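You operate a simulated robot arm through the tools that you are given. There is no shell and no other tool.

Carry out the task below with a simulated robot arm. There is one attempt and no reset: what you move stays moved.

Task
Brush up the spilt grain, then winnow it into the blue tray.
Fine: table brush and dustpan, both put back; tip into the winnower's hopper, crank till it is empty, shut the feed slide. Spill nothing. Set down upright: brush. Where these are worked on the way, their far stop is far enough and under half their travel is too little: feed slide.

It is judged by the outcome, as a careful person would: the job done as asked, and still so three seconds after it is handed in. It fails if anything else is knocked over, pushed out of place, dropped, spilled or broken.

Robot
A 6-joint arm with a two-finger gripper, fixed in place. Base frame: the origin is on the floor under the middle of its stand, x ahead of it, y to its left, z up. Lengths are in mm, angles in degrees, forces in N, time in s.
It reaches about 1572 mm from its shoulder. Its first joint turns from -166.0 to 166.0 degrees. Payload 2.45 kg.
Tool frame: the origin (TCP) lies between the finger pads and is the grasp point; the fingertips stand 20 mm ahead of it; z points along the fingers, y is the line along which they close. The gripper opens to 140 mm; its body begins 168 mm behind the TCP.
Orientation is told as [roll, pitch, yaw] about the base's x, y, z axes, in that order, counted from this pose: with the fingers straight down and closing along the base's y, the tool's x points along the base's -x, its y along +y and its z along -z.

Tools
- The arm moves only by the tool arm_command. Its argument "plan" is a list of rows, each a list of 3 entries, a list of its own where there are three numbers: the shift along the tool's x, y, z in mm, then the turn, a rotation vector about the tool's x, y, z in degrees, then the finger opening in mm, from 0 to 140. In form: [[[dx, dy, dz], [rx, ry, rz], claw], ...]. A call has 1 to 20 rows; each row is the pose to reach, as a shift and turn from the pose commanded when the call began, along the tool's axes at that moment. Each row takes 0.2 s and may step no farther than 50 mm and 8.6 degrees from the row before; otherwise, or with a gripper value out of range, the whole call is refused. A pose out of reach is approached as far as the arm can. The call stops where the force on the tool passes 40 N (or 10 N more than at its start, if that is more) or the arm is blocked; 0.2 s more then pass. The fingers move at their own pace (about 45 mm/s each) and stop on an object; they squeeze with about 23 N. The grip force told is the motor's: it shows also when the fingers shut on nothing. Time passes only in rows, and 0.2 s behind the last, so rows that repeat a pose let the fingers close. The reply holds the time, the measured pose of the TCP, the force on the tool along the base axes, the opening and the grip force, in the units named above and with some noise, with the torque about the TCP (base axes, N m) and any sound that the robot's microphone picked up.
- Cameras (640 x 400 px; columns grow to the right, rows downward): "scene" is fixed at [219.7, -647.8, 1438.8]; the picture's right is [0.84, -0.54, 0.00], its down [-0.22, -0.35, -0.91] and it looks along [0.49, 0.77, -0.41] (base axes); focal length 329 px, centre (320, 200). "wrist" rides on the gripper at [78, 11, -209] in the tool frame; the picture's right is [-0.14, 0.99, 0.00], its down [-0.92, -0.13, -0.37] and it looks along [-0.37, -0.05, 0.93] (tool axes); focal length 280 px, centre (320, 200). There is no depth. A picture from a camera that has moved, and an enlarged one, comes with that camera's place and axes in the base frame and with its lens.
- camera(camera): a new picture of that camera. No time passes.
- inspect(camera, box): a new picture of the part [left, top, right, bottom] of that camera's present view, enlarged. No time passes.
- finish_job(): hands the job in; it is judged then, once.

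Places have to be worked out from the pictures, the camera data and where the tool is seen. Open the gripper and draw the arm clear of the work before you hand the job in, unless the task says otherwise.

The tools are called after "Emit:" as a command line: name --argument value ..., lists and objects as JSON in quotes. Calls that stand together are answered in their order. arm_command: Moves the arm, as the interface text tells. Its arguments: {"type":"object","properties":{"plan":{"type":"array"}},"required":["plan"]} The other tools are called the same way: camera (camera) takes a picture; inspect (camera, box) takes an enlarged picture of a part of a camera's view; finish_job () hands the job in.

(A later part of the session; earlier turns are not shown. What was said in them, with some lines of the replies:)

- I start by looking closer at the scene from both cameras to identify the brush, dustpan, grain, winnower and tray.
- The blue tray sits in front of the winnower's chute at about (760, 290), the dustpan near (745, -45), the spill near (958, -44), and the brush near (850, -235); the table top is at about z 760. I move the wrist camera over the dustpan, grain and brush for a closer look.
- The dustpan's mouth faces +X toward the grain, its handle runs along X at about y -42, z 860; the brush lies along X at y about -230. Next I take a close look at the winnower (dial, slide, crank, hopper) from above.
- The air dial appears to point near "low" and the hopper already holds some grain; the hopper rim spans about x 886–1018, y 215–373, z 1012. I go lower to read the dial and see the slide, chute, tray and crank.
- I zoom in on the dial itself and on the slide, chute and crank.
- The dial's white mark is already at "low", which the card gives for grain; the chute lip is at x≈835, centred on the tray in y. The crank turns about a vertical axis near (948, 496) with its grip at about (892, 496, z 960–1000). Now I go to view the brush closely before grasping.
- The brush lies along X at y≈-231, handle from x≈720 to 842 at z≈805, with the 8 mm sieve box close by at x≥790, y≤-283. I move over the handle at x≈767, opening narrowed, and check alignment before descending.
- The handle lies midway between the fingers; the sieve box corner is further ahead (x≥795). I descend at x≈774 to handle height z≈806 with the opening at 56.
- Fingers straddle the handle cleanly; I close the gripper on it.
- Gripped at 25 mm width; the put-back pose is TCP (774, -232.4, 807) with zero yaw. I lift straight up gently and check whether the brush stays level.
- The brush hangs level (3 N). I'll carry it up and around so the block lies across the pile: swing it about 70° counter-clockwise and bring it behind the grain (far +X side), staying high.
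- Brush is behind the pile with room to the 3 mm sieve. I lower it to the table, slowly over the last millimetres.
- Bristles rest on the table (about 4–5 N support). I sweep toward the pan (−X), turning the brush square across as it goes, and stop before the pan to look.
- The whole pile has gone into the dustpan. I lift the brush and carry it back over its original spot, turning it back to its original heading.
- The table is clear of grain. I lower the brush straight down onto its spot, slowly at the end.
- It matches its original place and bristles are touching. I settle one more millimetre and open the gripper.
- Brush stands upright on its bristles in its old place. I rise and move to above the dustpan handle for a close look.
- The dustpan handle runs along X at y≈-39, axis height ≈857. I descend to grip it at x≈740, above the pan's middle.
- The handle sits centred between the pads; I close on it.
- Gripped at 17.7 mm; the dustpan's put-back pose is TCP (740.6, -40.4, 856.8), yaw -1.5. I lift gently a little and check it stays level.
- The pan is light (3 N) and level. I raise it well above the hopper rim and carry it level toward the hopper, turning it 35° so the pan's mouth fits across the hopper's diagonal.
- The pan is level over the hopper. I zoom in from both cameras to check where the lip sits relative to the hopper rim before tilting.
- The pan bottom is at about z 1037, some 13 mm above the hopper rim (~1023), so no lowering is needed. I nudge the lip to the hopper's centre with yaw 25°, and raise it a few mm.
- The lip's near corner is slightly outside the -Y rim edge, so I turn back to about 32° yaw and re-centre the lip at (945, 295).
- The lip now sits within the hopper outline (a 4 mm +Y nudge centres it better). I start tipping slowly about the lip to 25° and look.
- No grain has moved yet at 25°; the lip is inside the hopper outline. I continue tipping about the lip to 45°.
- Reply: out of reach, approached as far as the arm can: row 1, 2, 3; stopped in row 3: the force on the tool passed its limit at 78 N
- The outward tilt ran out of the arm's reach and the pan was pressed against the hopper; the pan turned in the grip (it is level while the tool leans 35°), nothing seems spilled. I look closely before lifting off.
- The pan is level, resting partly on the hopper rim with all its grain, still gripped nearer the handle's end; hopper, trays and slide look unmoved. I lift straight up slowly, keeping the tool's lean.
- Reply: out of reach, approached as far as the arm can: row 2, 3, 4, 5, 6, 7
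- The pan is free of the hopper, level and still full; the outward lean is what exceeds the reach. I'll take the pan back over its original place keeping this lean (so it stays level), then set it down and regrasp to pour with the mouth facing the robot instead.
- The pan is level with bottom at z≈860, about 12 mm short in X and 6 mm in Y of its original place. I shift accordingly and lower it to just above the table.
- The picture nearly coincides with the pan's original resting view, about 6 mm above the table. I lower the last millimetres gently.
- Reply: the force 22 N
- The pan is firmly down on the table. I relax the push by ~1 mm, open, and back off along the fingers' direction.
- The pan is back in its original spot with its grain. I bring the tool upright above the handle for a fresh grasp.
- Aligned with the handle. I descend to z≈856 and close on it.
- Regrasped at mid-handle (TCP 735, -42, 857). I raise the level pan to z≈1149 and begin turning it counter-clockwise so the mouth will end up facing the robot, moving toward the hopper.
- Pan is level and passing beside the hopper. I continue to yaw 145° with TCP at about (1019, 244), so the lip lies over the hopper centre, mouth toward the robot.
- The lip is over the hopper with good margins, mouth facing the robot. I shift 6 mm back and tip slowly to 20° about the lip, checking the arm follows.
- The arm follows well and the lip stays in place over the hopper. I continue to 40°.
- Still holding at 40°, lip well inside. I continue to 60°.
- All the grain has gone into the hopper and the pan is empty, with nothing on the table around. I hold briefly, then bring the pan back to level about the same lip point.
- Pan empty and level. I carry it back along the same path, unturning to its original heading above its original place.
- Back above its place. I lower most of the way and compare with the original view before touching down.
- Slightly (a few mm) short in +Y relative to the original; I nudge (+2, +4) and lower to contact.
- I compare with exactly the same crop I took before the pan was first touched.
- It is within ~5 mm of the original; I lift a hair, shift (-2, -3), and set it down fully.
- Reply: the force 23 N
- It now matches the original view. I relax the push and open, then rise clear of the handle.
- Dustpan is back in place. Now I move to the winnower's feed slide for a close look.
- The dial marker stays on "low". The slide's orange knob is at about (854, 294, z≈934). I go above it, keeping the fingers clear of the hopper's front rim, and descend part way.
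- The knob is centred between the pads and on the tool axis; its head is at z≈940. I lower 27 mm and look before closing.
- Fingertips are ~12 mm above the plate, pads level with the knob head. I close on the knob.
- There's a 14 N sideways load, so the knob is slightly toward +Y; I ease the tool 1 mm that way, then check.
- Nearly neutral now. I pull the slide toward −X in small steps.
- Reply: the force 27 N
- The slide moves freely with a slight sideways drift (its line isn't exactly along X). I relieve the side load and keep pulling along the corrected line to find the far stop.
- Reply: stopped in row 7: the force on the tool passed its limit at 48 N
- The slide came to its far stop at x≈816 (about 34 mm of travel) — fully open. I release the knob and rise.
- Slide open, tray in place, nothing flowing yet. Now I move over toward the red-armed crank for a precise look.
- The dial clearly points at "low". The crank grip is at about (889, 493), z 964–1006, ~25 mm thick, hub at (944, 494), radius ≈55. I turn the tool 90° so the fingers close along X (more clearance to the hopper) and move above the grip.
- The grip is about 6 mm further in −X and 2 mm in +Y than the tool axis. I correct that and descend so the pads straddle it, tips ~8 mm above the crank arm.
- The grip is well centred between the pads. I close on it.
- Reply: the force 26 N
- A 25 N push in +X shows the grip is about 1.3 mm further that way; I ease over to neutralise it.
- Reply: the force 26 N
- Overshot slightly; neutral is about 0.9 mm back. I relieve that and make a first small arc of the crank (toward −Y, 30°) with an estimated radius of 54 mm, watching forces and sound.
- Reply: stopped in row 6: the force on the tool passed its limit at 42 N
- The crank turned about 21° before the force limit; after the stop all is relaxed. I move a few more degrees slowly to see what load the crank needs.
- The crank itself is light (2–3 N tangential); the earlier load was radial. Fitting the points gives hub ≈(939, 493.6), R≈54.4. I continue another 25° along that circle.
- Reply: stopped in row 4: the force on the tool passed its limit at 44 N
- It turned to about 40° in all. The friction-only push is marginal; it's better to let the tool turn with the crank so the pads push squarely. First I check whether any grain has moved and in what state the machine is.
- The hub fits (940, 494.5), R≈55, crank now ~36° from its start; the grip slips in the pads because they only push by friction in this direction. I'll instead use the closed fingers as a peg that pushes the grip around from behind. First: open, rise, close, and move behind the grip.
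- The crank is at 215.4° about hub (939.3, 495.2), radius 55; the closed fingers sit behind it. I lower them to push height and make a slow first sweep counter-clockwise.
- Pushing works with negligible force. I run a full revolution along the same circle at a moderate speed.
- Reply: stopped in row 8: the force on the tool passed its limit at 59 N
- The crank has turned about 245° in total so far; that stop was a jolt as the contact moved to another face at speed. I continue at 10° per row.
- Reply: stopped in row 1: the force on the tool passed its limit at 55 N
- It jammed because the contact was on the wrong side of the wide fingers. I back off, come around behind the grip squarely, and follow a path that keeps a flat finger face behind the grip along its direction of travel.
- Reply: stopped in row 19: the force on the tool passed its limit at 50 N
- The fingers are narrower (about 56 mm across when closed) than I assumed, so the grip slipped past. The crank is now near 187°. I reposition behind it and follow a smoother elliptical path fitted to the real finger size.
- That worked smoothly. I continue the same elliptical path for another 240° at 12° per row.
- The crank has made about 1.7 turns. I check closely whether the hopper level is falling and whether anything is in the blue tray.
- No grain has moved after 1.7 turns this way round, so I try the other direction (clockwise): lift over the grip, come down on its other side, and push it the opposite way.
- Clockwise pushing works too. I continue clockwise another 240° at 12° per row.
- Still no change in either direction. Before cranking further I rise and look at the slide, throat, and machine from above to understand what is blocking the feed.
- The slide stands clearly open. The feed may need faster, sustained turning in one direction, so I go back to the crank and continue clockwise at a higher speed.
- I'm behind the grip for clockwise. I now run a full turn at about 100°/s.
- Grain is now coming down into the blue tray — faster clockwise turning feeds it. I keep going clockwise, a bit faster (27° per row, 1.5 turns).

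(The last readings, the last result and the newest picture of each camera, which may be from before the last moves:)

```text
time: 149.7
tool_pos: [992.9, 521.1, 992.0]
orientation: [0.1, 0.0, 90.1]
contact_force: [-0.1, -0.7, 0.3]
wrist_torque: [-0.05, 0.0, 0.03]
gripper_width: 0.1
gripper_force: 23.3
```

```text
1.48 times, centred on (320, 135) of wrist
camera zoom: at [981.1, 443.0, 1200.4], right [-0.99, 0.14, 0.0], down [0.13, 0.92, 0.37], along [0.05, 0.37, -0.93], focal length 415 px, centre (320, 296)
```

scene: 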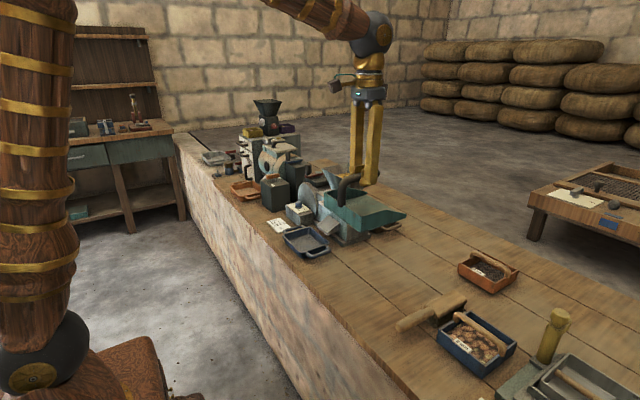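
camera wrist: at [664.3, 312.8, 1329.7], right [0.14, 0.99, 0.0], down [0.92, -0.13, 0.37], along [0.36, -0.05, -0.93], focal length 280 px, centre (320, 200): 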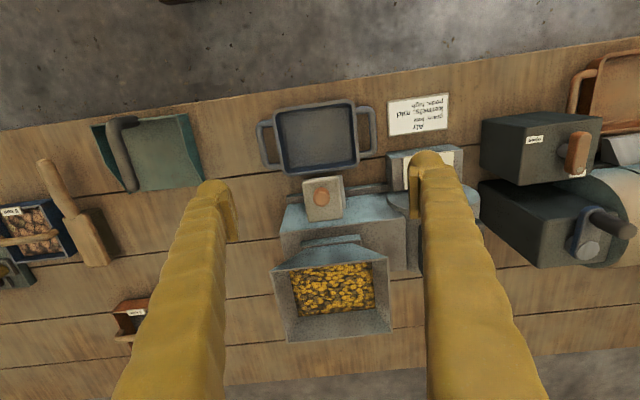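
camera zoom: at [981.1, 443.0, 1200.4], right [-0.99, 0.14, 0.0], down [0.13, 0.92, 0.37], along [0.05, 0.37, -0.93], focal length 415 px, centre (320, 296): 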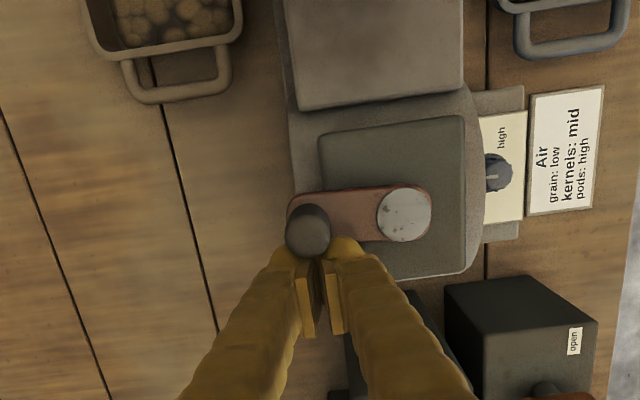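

The blue tray is filling and the hopper looks nearly empty, with chaff in the brown tray. I check closely.

Emit:
inspect --camera "scene" --box '[320, 155, 400, 205]'

Emit:
inspect --camera "scene" --box '[280, 205, 350, 260]'

Emit:
inspect --camera "scene" --box '[365, 190, 425, 240]'

```text
8.00 times, centred on (360, 180) of scene
camera zoom: at [219.7, -647.8, 1438.8], right [0.84, -0.54, 0.0], down [-0.22, -0.35, -0.91], along [0.49, 0.77, -0.41], focal length 2631 px, centre (0, 360)
```

zoom: 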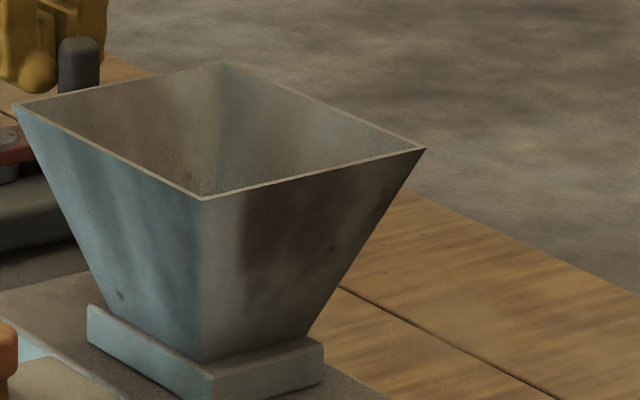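

```text
7.27 times, centred on (315, 232) of scene
camera zoom: at [219.7, -647.8, 1438.8], right [0.84, -0.54, 0.0], down [-0.22, -0.35, -0.91], along [0.49, 0.77, -0.41], focal length 2392 px, centre (356, -36)
```

zoom: 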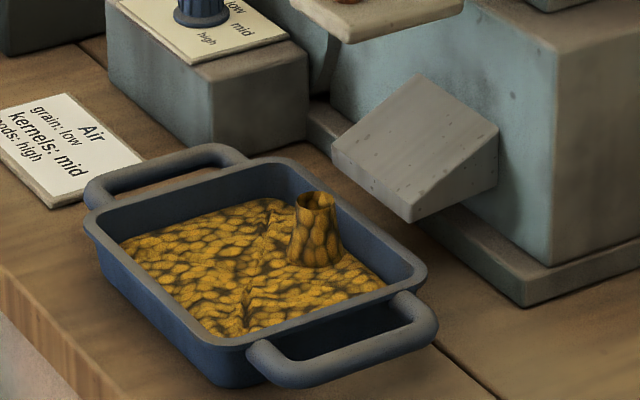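

```text
8.00 times, centred on (395, 215) of scene
camera zoom: at [219.7, -647.8, 1438.8], right [0.84, -0.54, 0.0], down [-0.22, -0.35, -0.91], along [0.49, 0.77, -0.41], focal length 2631 px, centre (-280, 80)
```

zoom: 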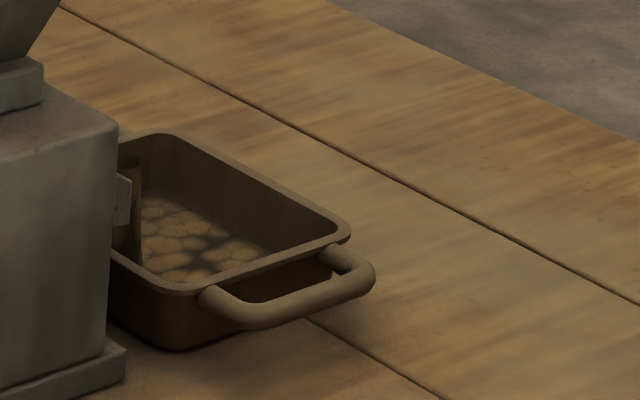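

The tray holds the grain and the chaff goes to the brown tray; a stream is still showing. I give it another 1.5 turns to be sure it runs empty.

Emit:
arm_command --plan '[[[27.6, -11, 0], [0, 0, 0], 0], [[54.6, -7.7, 0], [0, 0, 0], 0], [[75, 9.4, 0], [0, 0, 0], 0], [[84.4, 36.3, 0], [0, 0, 0], 0], [[80.7, 67.4, 0], [0, 0, 0], 0], [[64.8, 95.7, 0], [0, 0, 0], 0], [[40.1, 115.2, 0], [0, 0, 0], 0], [[12, 121.5, 0], [0, 0, 0], 0], [[-13.4, 113.4, 0], [0, 0, 0], 0], [[-30.5, 92.5, 0], [0, 0, 0], 0], [[-35.6, 63.4, 0], [0, 0, 0], 0], [[-27.6, 32.5, 0], [0, 0, 0], 0], [[-8.3, 6.6, 0], [0, 0, 0], 0], [[18.2, -8.9, 0], [0, 0, 0], 0], [[46.1, -10.4, 0], [0, 0, 0], 0], [[69.2, 2.3, 0], [0, 0, 0], 0], [[82.6, 26.6, 0], [0, 0, 0], 0], [[83.4, 57, 0], [0, 0, 0], 0], [[71.3, 87, 0], [0, 0, 0], 0], [[49, 110, 0], [0, 0, 0], 0]]'

Emit:
inspect --camera "scene" --box '[260, 130, 420, 260]'

Emit:
inspect --camera "wrist" --box '[120, 0, 520, 270]'

```text
time: 153.9
tool_pos: [882.4, 471.6, 989.7]
orientation: [0.0, 0.0, 90.1]
contact_force: [-0.9, -0.1, 0.2]
wrist_torque: [0.04, 0.03, -0.05]
gripper_width: 0.0
gripper_force: 22.4
```

```text
3.08 times, centred on (340, 195) of scene
camera zoom: at [219.7, -647.8, 1438.8], right [0.84, -0.54, 0.0], down [-0.22, -0.35, -0.91], along [0.49, 0.77, -0.41], focal length 1012 px, centre (258, 215)
```

zoom: 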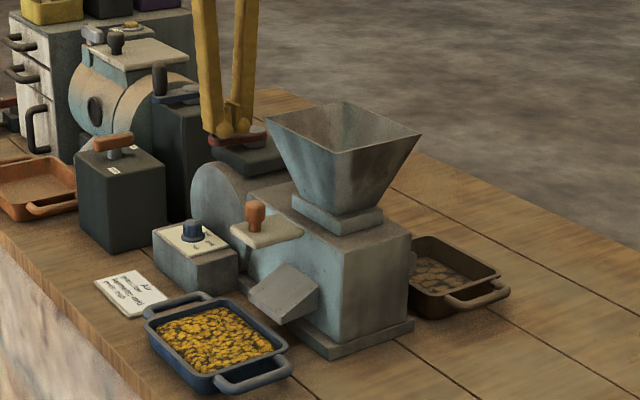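

```text
1.48 times, centred on (320, 135) of wrist
camera zoom: at [870.3, 392.3, 1198.7], right [-0.99, 0.14, 0.0], down [0.13, 0.92, 0.37], along [0.05, 0.37, -0.93], focal length 415 px, centre (320, 296)
```

zoom: 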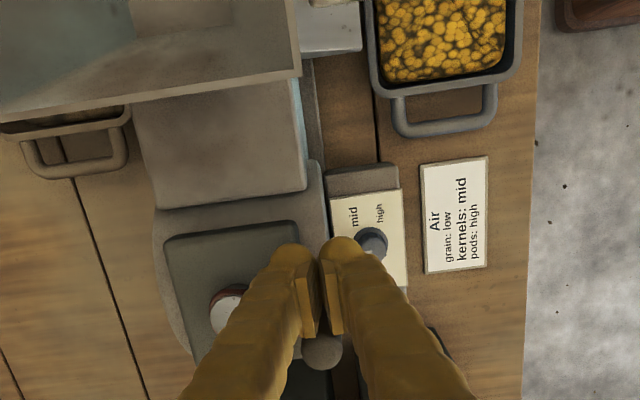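

The stream has stopped and the hopper shows bare metal. I rise, turn back, and move over to view the hopper and the slide from above.

Emit:
arm_command --plan '[[[0, 0, -40], [0, 0, 0], 0], [[0, 0, -80], [0, 0, 0], 0], [[12, 20, -110], [0, 0, 8], 0], [[35, 40, -133], [0, 0, 16], 0], [[58, 60, -133], [0, 0, 24], 0], [[80, 78, -133], [0, 0, 32], 0], [[98, 90, -133], [0, 0, 40], 0], [[115, 100, -133], [0, 0, 48], 20], [[132, 110, -133], [0, 0, 56], 60], [[148, 120, -133], [0, 0, 64], 60], [[160, 128, -133], [0, 0, 72], 60], [[170, 136, -133], [0, 0, 80], 60], [[176.6, 142.4, -133], [0, 0, 88], 60], [[176.6, 142.4, -133], [0, 0, 90], 60], [[176.6, 142.4, -133], [0, 0, 90], 60]]'

Emit:
camera --camera "wrist"

Emit:
inspect --camera "wrist" --box '[230, 60, 420, 350]'

```text
time: 157.1
tool_pos: [739.2, 294.0, 1126.2]
orientation: [0.0, 0.1, 0.0]
contact_force: [0.4, -0.2, 0.2]
wrist_torque: [0.0, -0.02, 0.02]
gripper_width: 60.2
gripper_force: 0.1
```

```text
taken
camera wrist: at [660.4, 304.3, 1334.1], right [0.14, 0.99, 0.0], down [0.92, -0.13, 0.37], along [0.36, -0.05, -0.93], focal length 280 px, centre (320, 200)
```

wrist: 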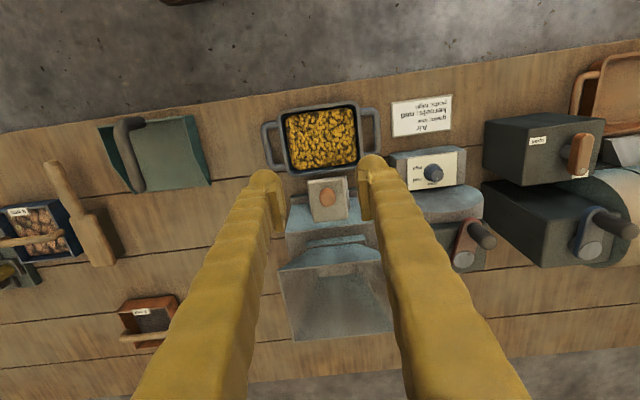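

```text
1.38 times, centred on (325, 205) of wrist
camera zoom: at [660.4, 304.3, 1334.1], right [0.14, 0.99, 0.0], down [0.92, -0.13, 0.37], along [0.36, -0.05, -0.93], focal length 387 px, centre (313, 193)
```

zoom: 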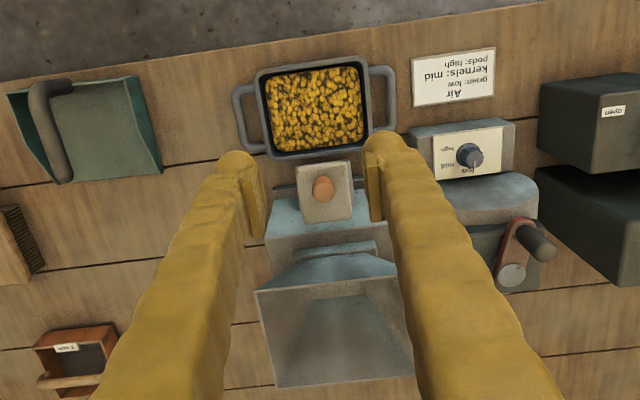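

The hopper is empty and the tray full. To shut the slide I'll push its knob in +X with closed fingers: first I descend in front of the knob.

Emit:
arm_command --plan '[[[-16, 1, 0], [0, 0, 0], 30], [[-33, 1, 30], [0, 0, 0], 0], [[-33, 1, 75], [0, 0, 0], 0], [[-33, 1, 120], [0, 0, 0], 0], [[-33, 1, 160], [0, 0, 0], 0], [[-33, 1, 183], [0, 0, 0], 0], [[-33, 1, 183], [0, 0, 0], 0]]'

Emit:
inspect --camera "scene" --box '[300, 160, 380, 230]'

Emit:
inspect --camera "wrist" --box '[230, 110, 410, 260]'

```text
time: 158.7
tool_pos: [772.2, 297.8, 943.1]
orientation: [0.0, 0.0, 0.1]
contact_force: [-0.6, 0.6, 0.0]
wrist_torque: [-0.03, 0.0, -0.01]
gripper_width: 0.0
gripper_force: 23.2
```

```text
5.71 times, centred on (340, 195) of scene
camera zoom: at [219.7, -647.8, 1438.8], right [0.84, -0.54, 0.0], down [-0.22, -0.35, -0.91], along [0.49, 0.77, -0.41], focal length 1879 px, centre (206, 229)
```

zoom: 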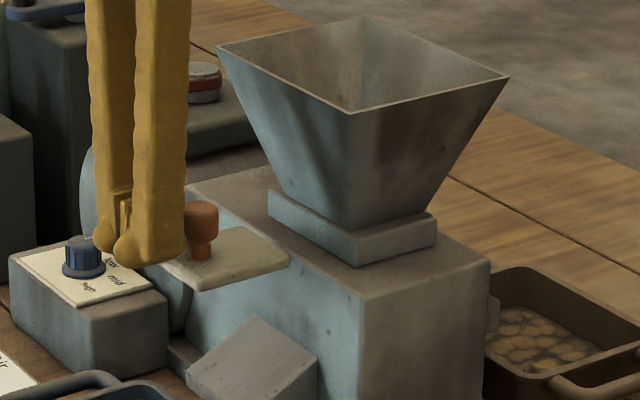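

```text
2.67 times, centred on (320, 185) of wrist
camera zoom: at [691.9, 307.7, 1151.3], right [0.14, 0.99, 0.0], down [0.92, -0.13, 0.37], along [0.36, -0.05, -0.93], focal length 748 px, centre (320, 240)
```

zoom: 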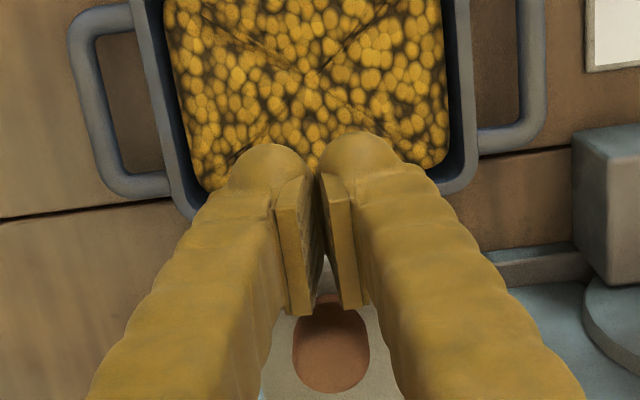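

The closed fingers are lined up with the knob. I push in +X gently until it meets its stop.

Emit:
arm_command --plan '[[[-6, 0, 0], [0, 0, 0], 0], [[-12, 0, 0], [0, 0, 0], 0], [[-17, 0, 0], [0, 0, 0], 0], [[-22, 0, 0], [0, 0, 0], 0], [[-27, 0, 0], [0, 0, 0], 0], [[-32, 0, 0], [0, 0, 0], 0], [[-37, 0, 0], [0, 0, 0], 0], [[-42, 0, 0], [0, 0, 0], 0], [[-46, 0, 0], [0, 0, 0], 0], [[-50, 0, 0], [0, 0, 0], 0], [[-53, 0, 0], [0, 0, 0], 0], [[-56, 0, 0], [0, 0, 0], 0], [[-58, 0, 0], [0, 0, 0], 0]]'

Emit:
inspect --camera "scene" --box '[300, 160, 380, 230]'

```text
time: 161.0
tool_pos: [818.9, 295.1, 941.5]
orientation: [-0.2, 0.4, 0.2]
contact_force: [-12.0, -2.2, 5.3]
wrist_torque: [-0.06, 0.03, -0.07]
gripper_width: 5.9
gripper_force: 29.7
stopped in row 11: the force on the tool passed its limit at 48 N (the readings are from after the stop); the commanded pose is now the measured one
```

```text
5.71 times, centred on (340, 195) of scene
camera zoom: at [219.7, -647.8, 1438.8], right [0.84, -0.54, 0.0], down [-0.22, -0.35, -0.91], along [0.49, 0.77, -0.41], focal length 1879 px, centre (206, 229)
```

zoom: 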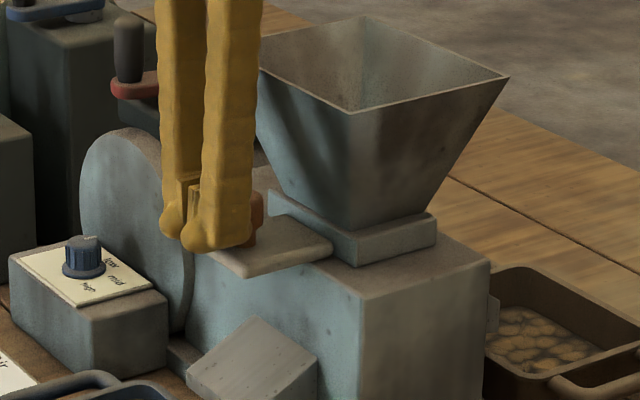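

The slide met its stop. I back off, rise and check that it is fully shut.

Emit:
arm_command --plan '[[[10, 0, 0], [0, 0, 0], 0], [[30, 0, 0], [0, 0, 0], 0], [[45, 0, -20], [0, 0, 0], 0], [[55, 0, -60], [0, 0, 0], 0], [[65, 0, -105], [0, 0, 0], 30], [[75, 0, -150], [0, 0, 0], 60], [[80, 0, -180], [-0.2, -0.4, 0.2], 60], [[80, 0, -180], [-0.2, -0.4, 0.2], 60]]'

Emit:
inspect --camera "scene" --box '[310, 150, 380, 220]'

Emit:
camera --camera "wrist"

Emit:
inspect --camera "wrist" --box '[270, 80, 400, 260]'

```text
time: 162.8
tool_pos: [740.2, 294.3, 1123.0]
orientation: [0.1, 0.0, -0.1]
contact_force: [0.0, -0.2, -0.8]
wrist_torque: [0.03, 0.01, -0.01]
gripper_width: 60.3
gripper_force: 0.0
```

```text
5.71 times, centred on (345, 185) of scene
camera zoom: at [219.7, -647.8, 1438.8], right [0.84, -0.54, 0.0], down [-0.22, -0.35, -0.91], along [0.49, 0.77, -0.41], focal length 1879 px, centre (177, 286)
```

zoom: 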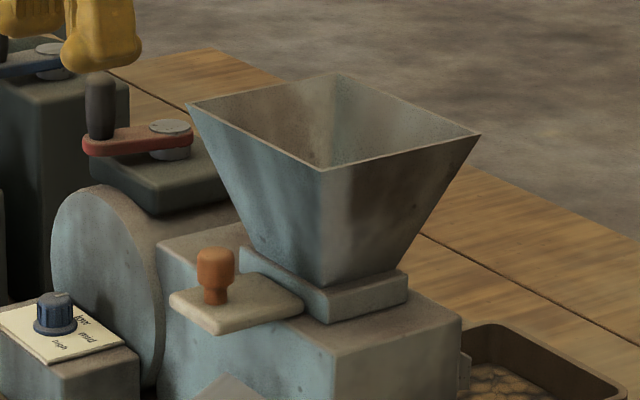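

```text
taken
camera wrist: at [661.6, 305.4, 1331.3], right [0.14, 0.99, 0.0], down [0.92, -0.13, 0.37], along [0.37, -0.05, -0.93], focal length 280 px, centre (320, 200)
```

wrist: 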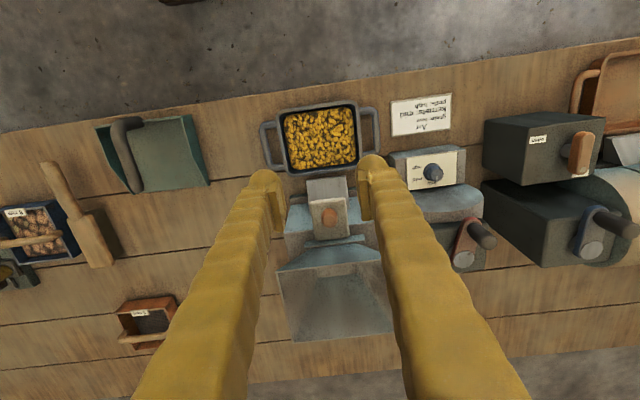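

```text
2.22 times, centred on (335, 170) of wrist
camera zoom: at [661.6, 305.4, 1331.3], right [0.14, 0.99, 0.0], down [0.92, -0.13, 0.37], along [0.37, -0.05, -0.93], focal length 623 px, centre (287, 267)
```

zoom: 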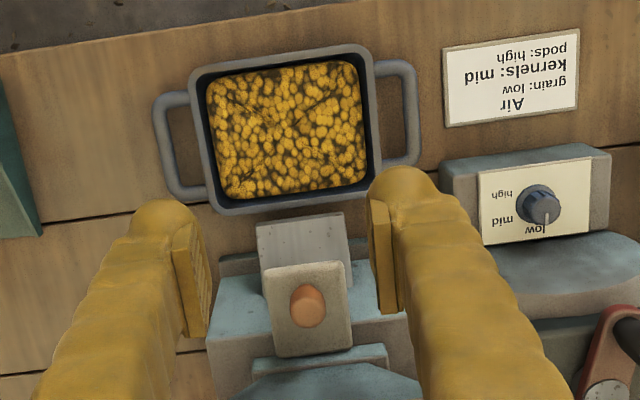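

The slide is back exactly in its original shut position, the dial is on low, the hopper empty and the tray full. I open the gripper fully and withdraw up toward the start pose, then check the whole scene.

Emit:
arm_command --plan '[[[10, 5, -25], [0, 0, 0], 80], [[30, 15, -55], [0, 0, 0], 100], [[55, 30, -85], [0, 0, 0], 120], [[80, 45, -115], [0, 0, 0], 140], [[105, 60, -145], [0, 0, 0], 140], [[130, 75, -175], [0, 0, 0], 140], [[155, 90, -200], [0, 0, 0], 140], [[170, 100, -218], [0, 0, 0], 140], [[170, 100, -218], [0, 0, 0], 140]]'

Emit:
camera --camera "scene"

Emit:
camera --camera "wrist"

Emit:
inspect --camera "scene" --box '[310, 230, 520, 380]'

Emit:
inspect --camera "scene" --box '[260, 150, 420, 270]'

```text
time: 164.8
tool_pos: [572.3, 393.7, 1339.6]
orientation: [0.2, -0.1, -0.1]
contact_force: [0.1, -0.4, 0.1]
wrist_torque: [-0.01, 0.0, -0.04]
gripper_width: 139.8
gripper_force: 0.1
```

```text
taken
```

scene: 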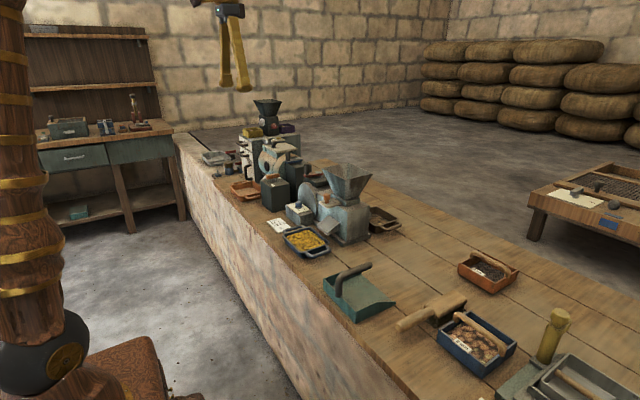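

```text
taken
camera wrist: at [492.7, 405.3, 1548.3], right [0.14, 0.99, 0.0], down [0.92, -0.13, 0.37], along [0.37, -0.05, -0.93], focal length 280 px, centre (320, 200)
```

wrist: 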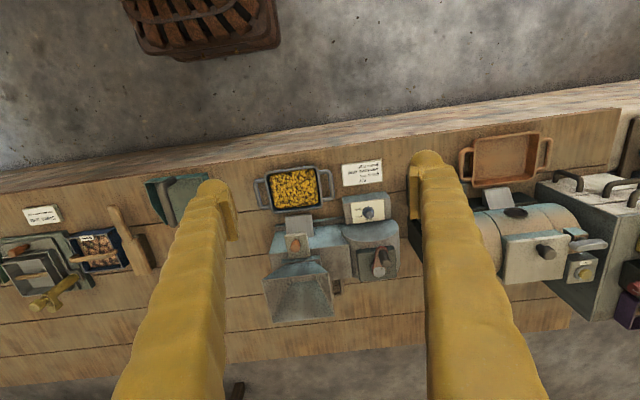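

```text
2.67 times, centred on (415, 305) of scene
camera zoom: at [219.7, -647.8, 1438.8], right [0.84, -0.54, 0.0], down [-0.22, -0.35, -0.91], along [0.49, 0.77, -0.41], focal length 877 px, centre (67, -80)
```

zoom: 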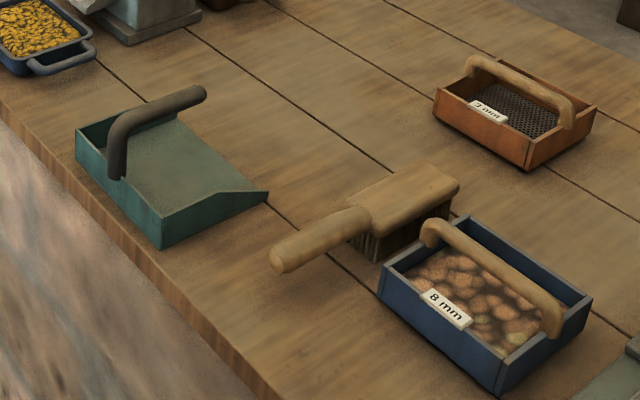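

```text
3.33 times, centred on (340, 210) of scene
camera zoom: at [219.7, -647.8, 1438.8], right [0.84, -0.54, 0.0], down [-0.22, -0.35, -0.91], along [0.49, 0.77, -0.41], focal length 1096 px, centre (253, 167)
```

zoom: 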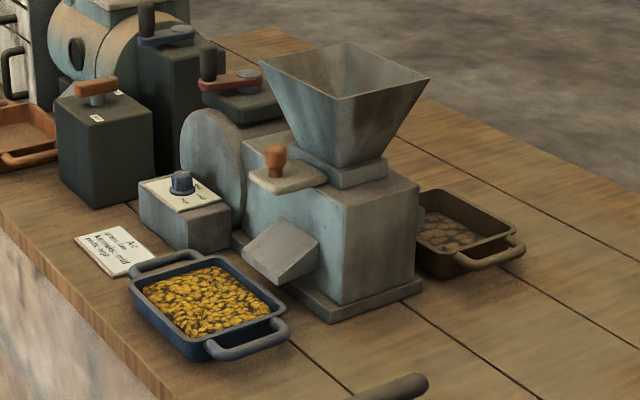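

Everything is in order: the grain is in the blue tray and the chaff in the brown tray. The hopper is empty, the slide is shut, brush and dustpan are back in place, no spill is visible, and the arm is clear with the gripper open. I hand the job in.

Emit:
finish_job

```text
The job is handed in.
```

I swept up the spilt grain and winnowed it into the blue tray, and handed the job in. The judging result hasn't come back to me.

At hand-in, the last pictures showed:

- **Grain:** It is all in the blue tray, with the chaff in the brown tray behind the winnower. I could see nothing spilt on the table.
- **Winnower:** The hopper is empty, the feed slide is pushed shut against its stop, and the air dial is still on "low", where it was already set. On the way I pulled the slide out to its far stop.
- **Hopper:** It already held some grain when I started. That went through together with the spill.
- **Brush and dustpan:** Both are back in their original places to within a few millimetres as seen from the camera, with the brush standing on its bristles.
- **Arm:** The gripper is open and drawn clear, near the start pose.

**Contact during the job:** On my first try at tipping the dustpan, the arm ran out of reach. The pan pressed against the hopper rim at about 78 N and turned in the grip. It stayed level, and I saw no grain lost and nothing shifted. I set the pan down, took a fresh hold and poured from the other side.

**Cranking:** About 1.7 turns counter-clockwise and 1 turn clockwise, both slow, moved no grain. It only fed when I turned faster clockwise.
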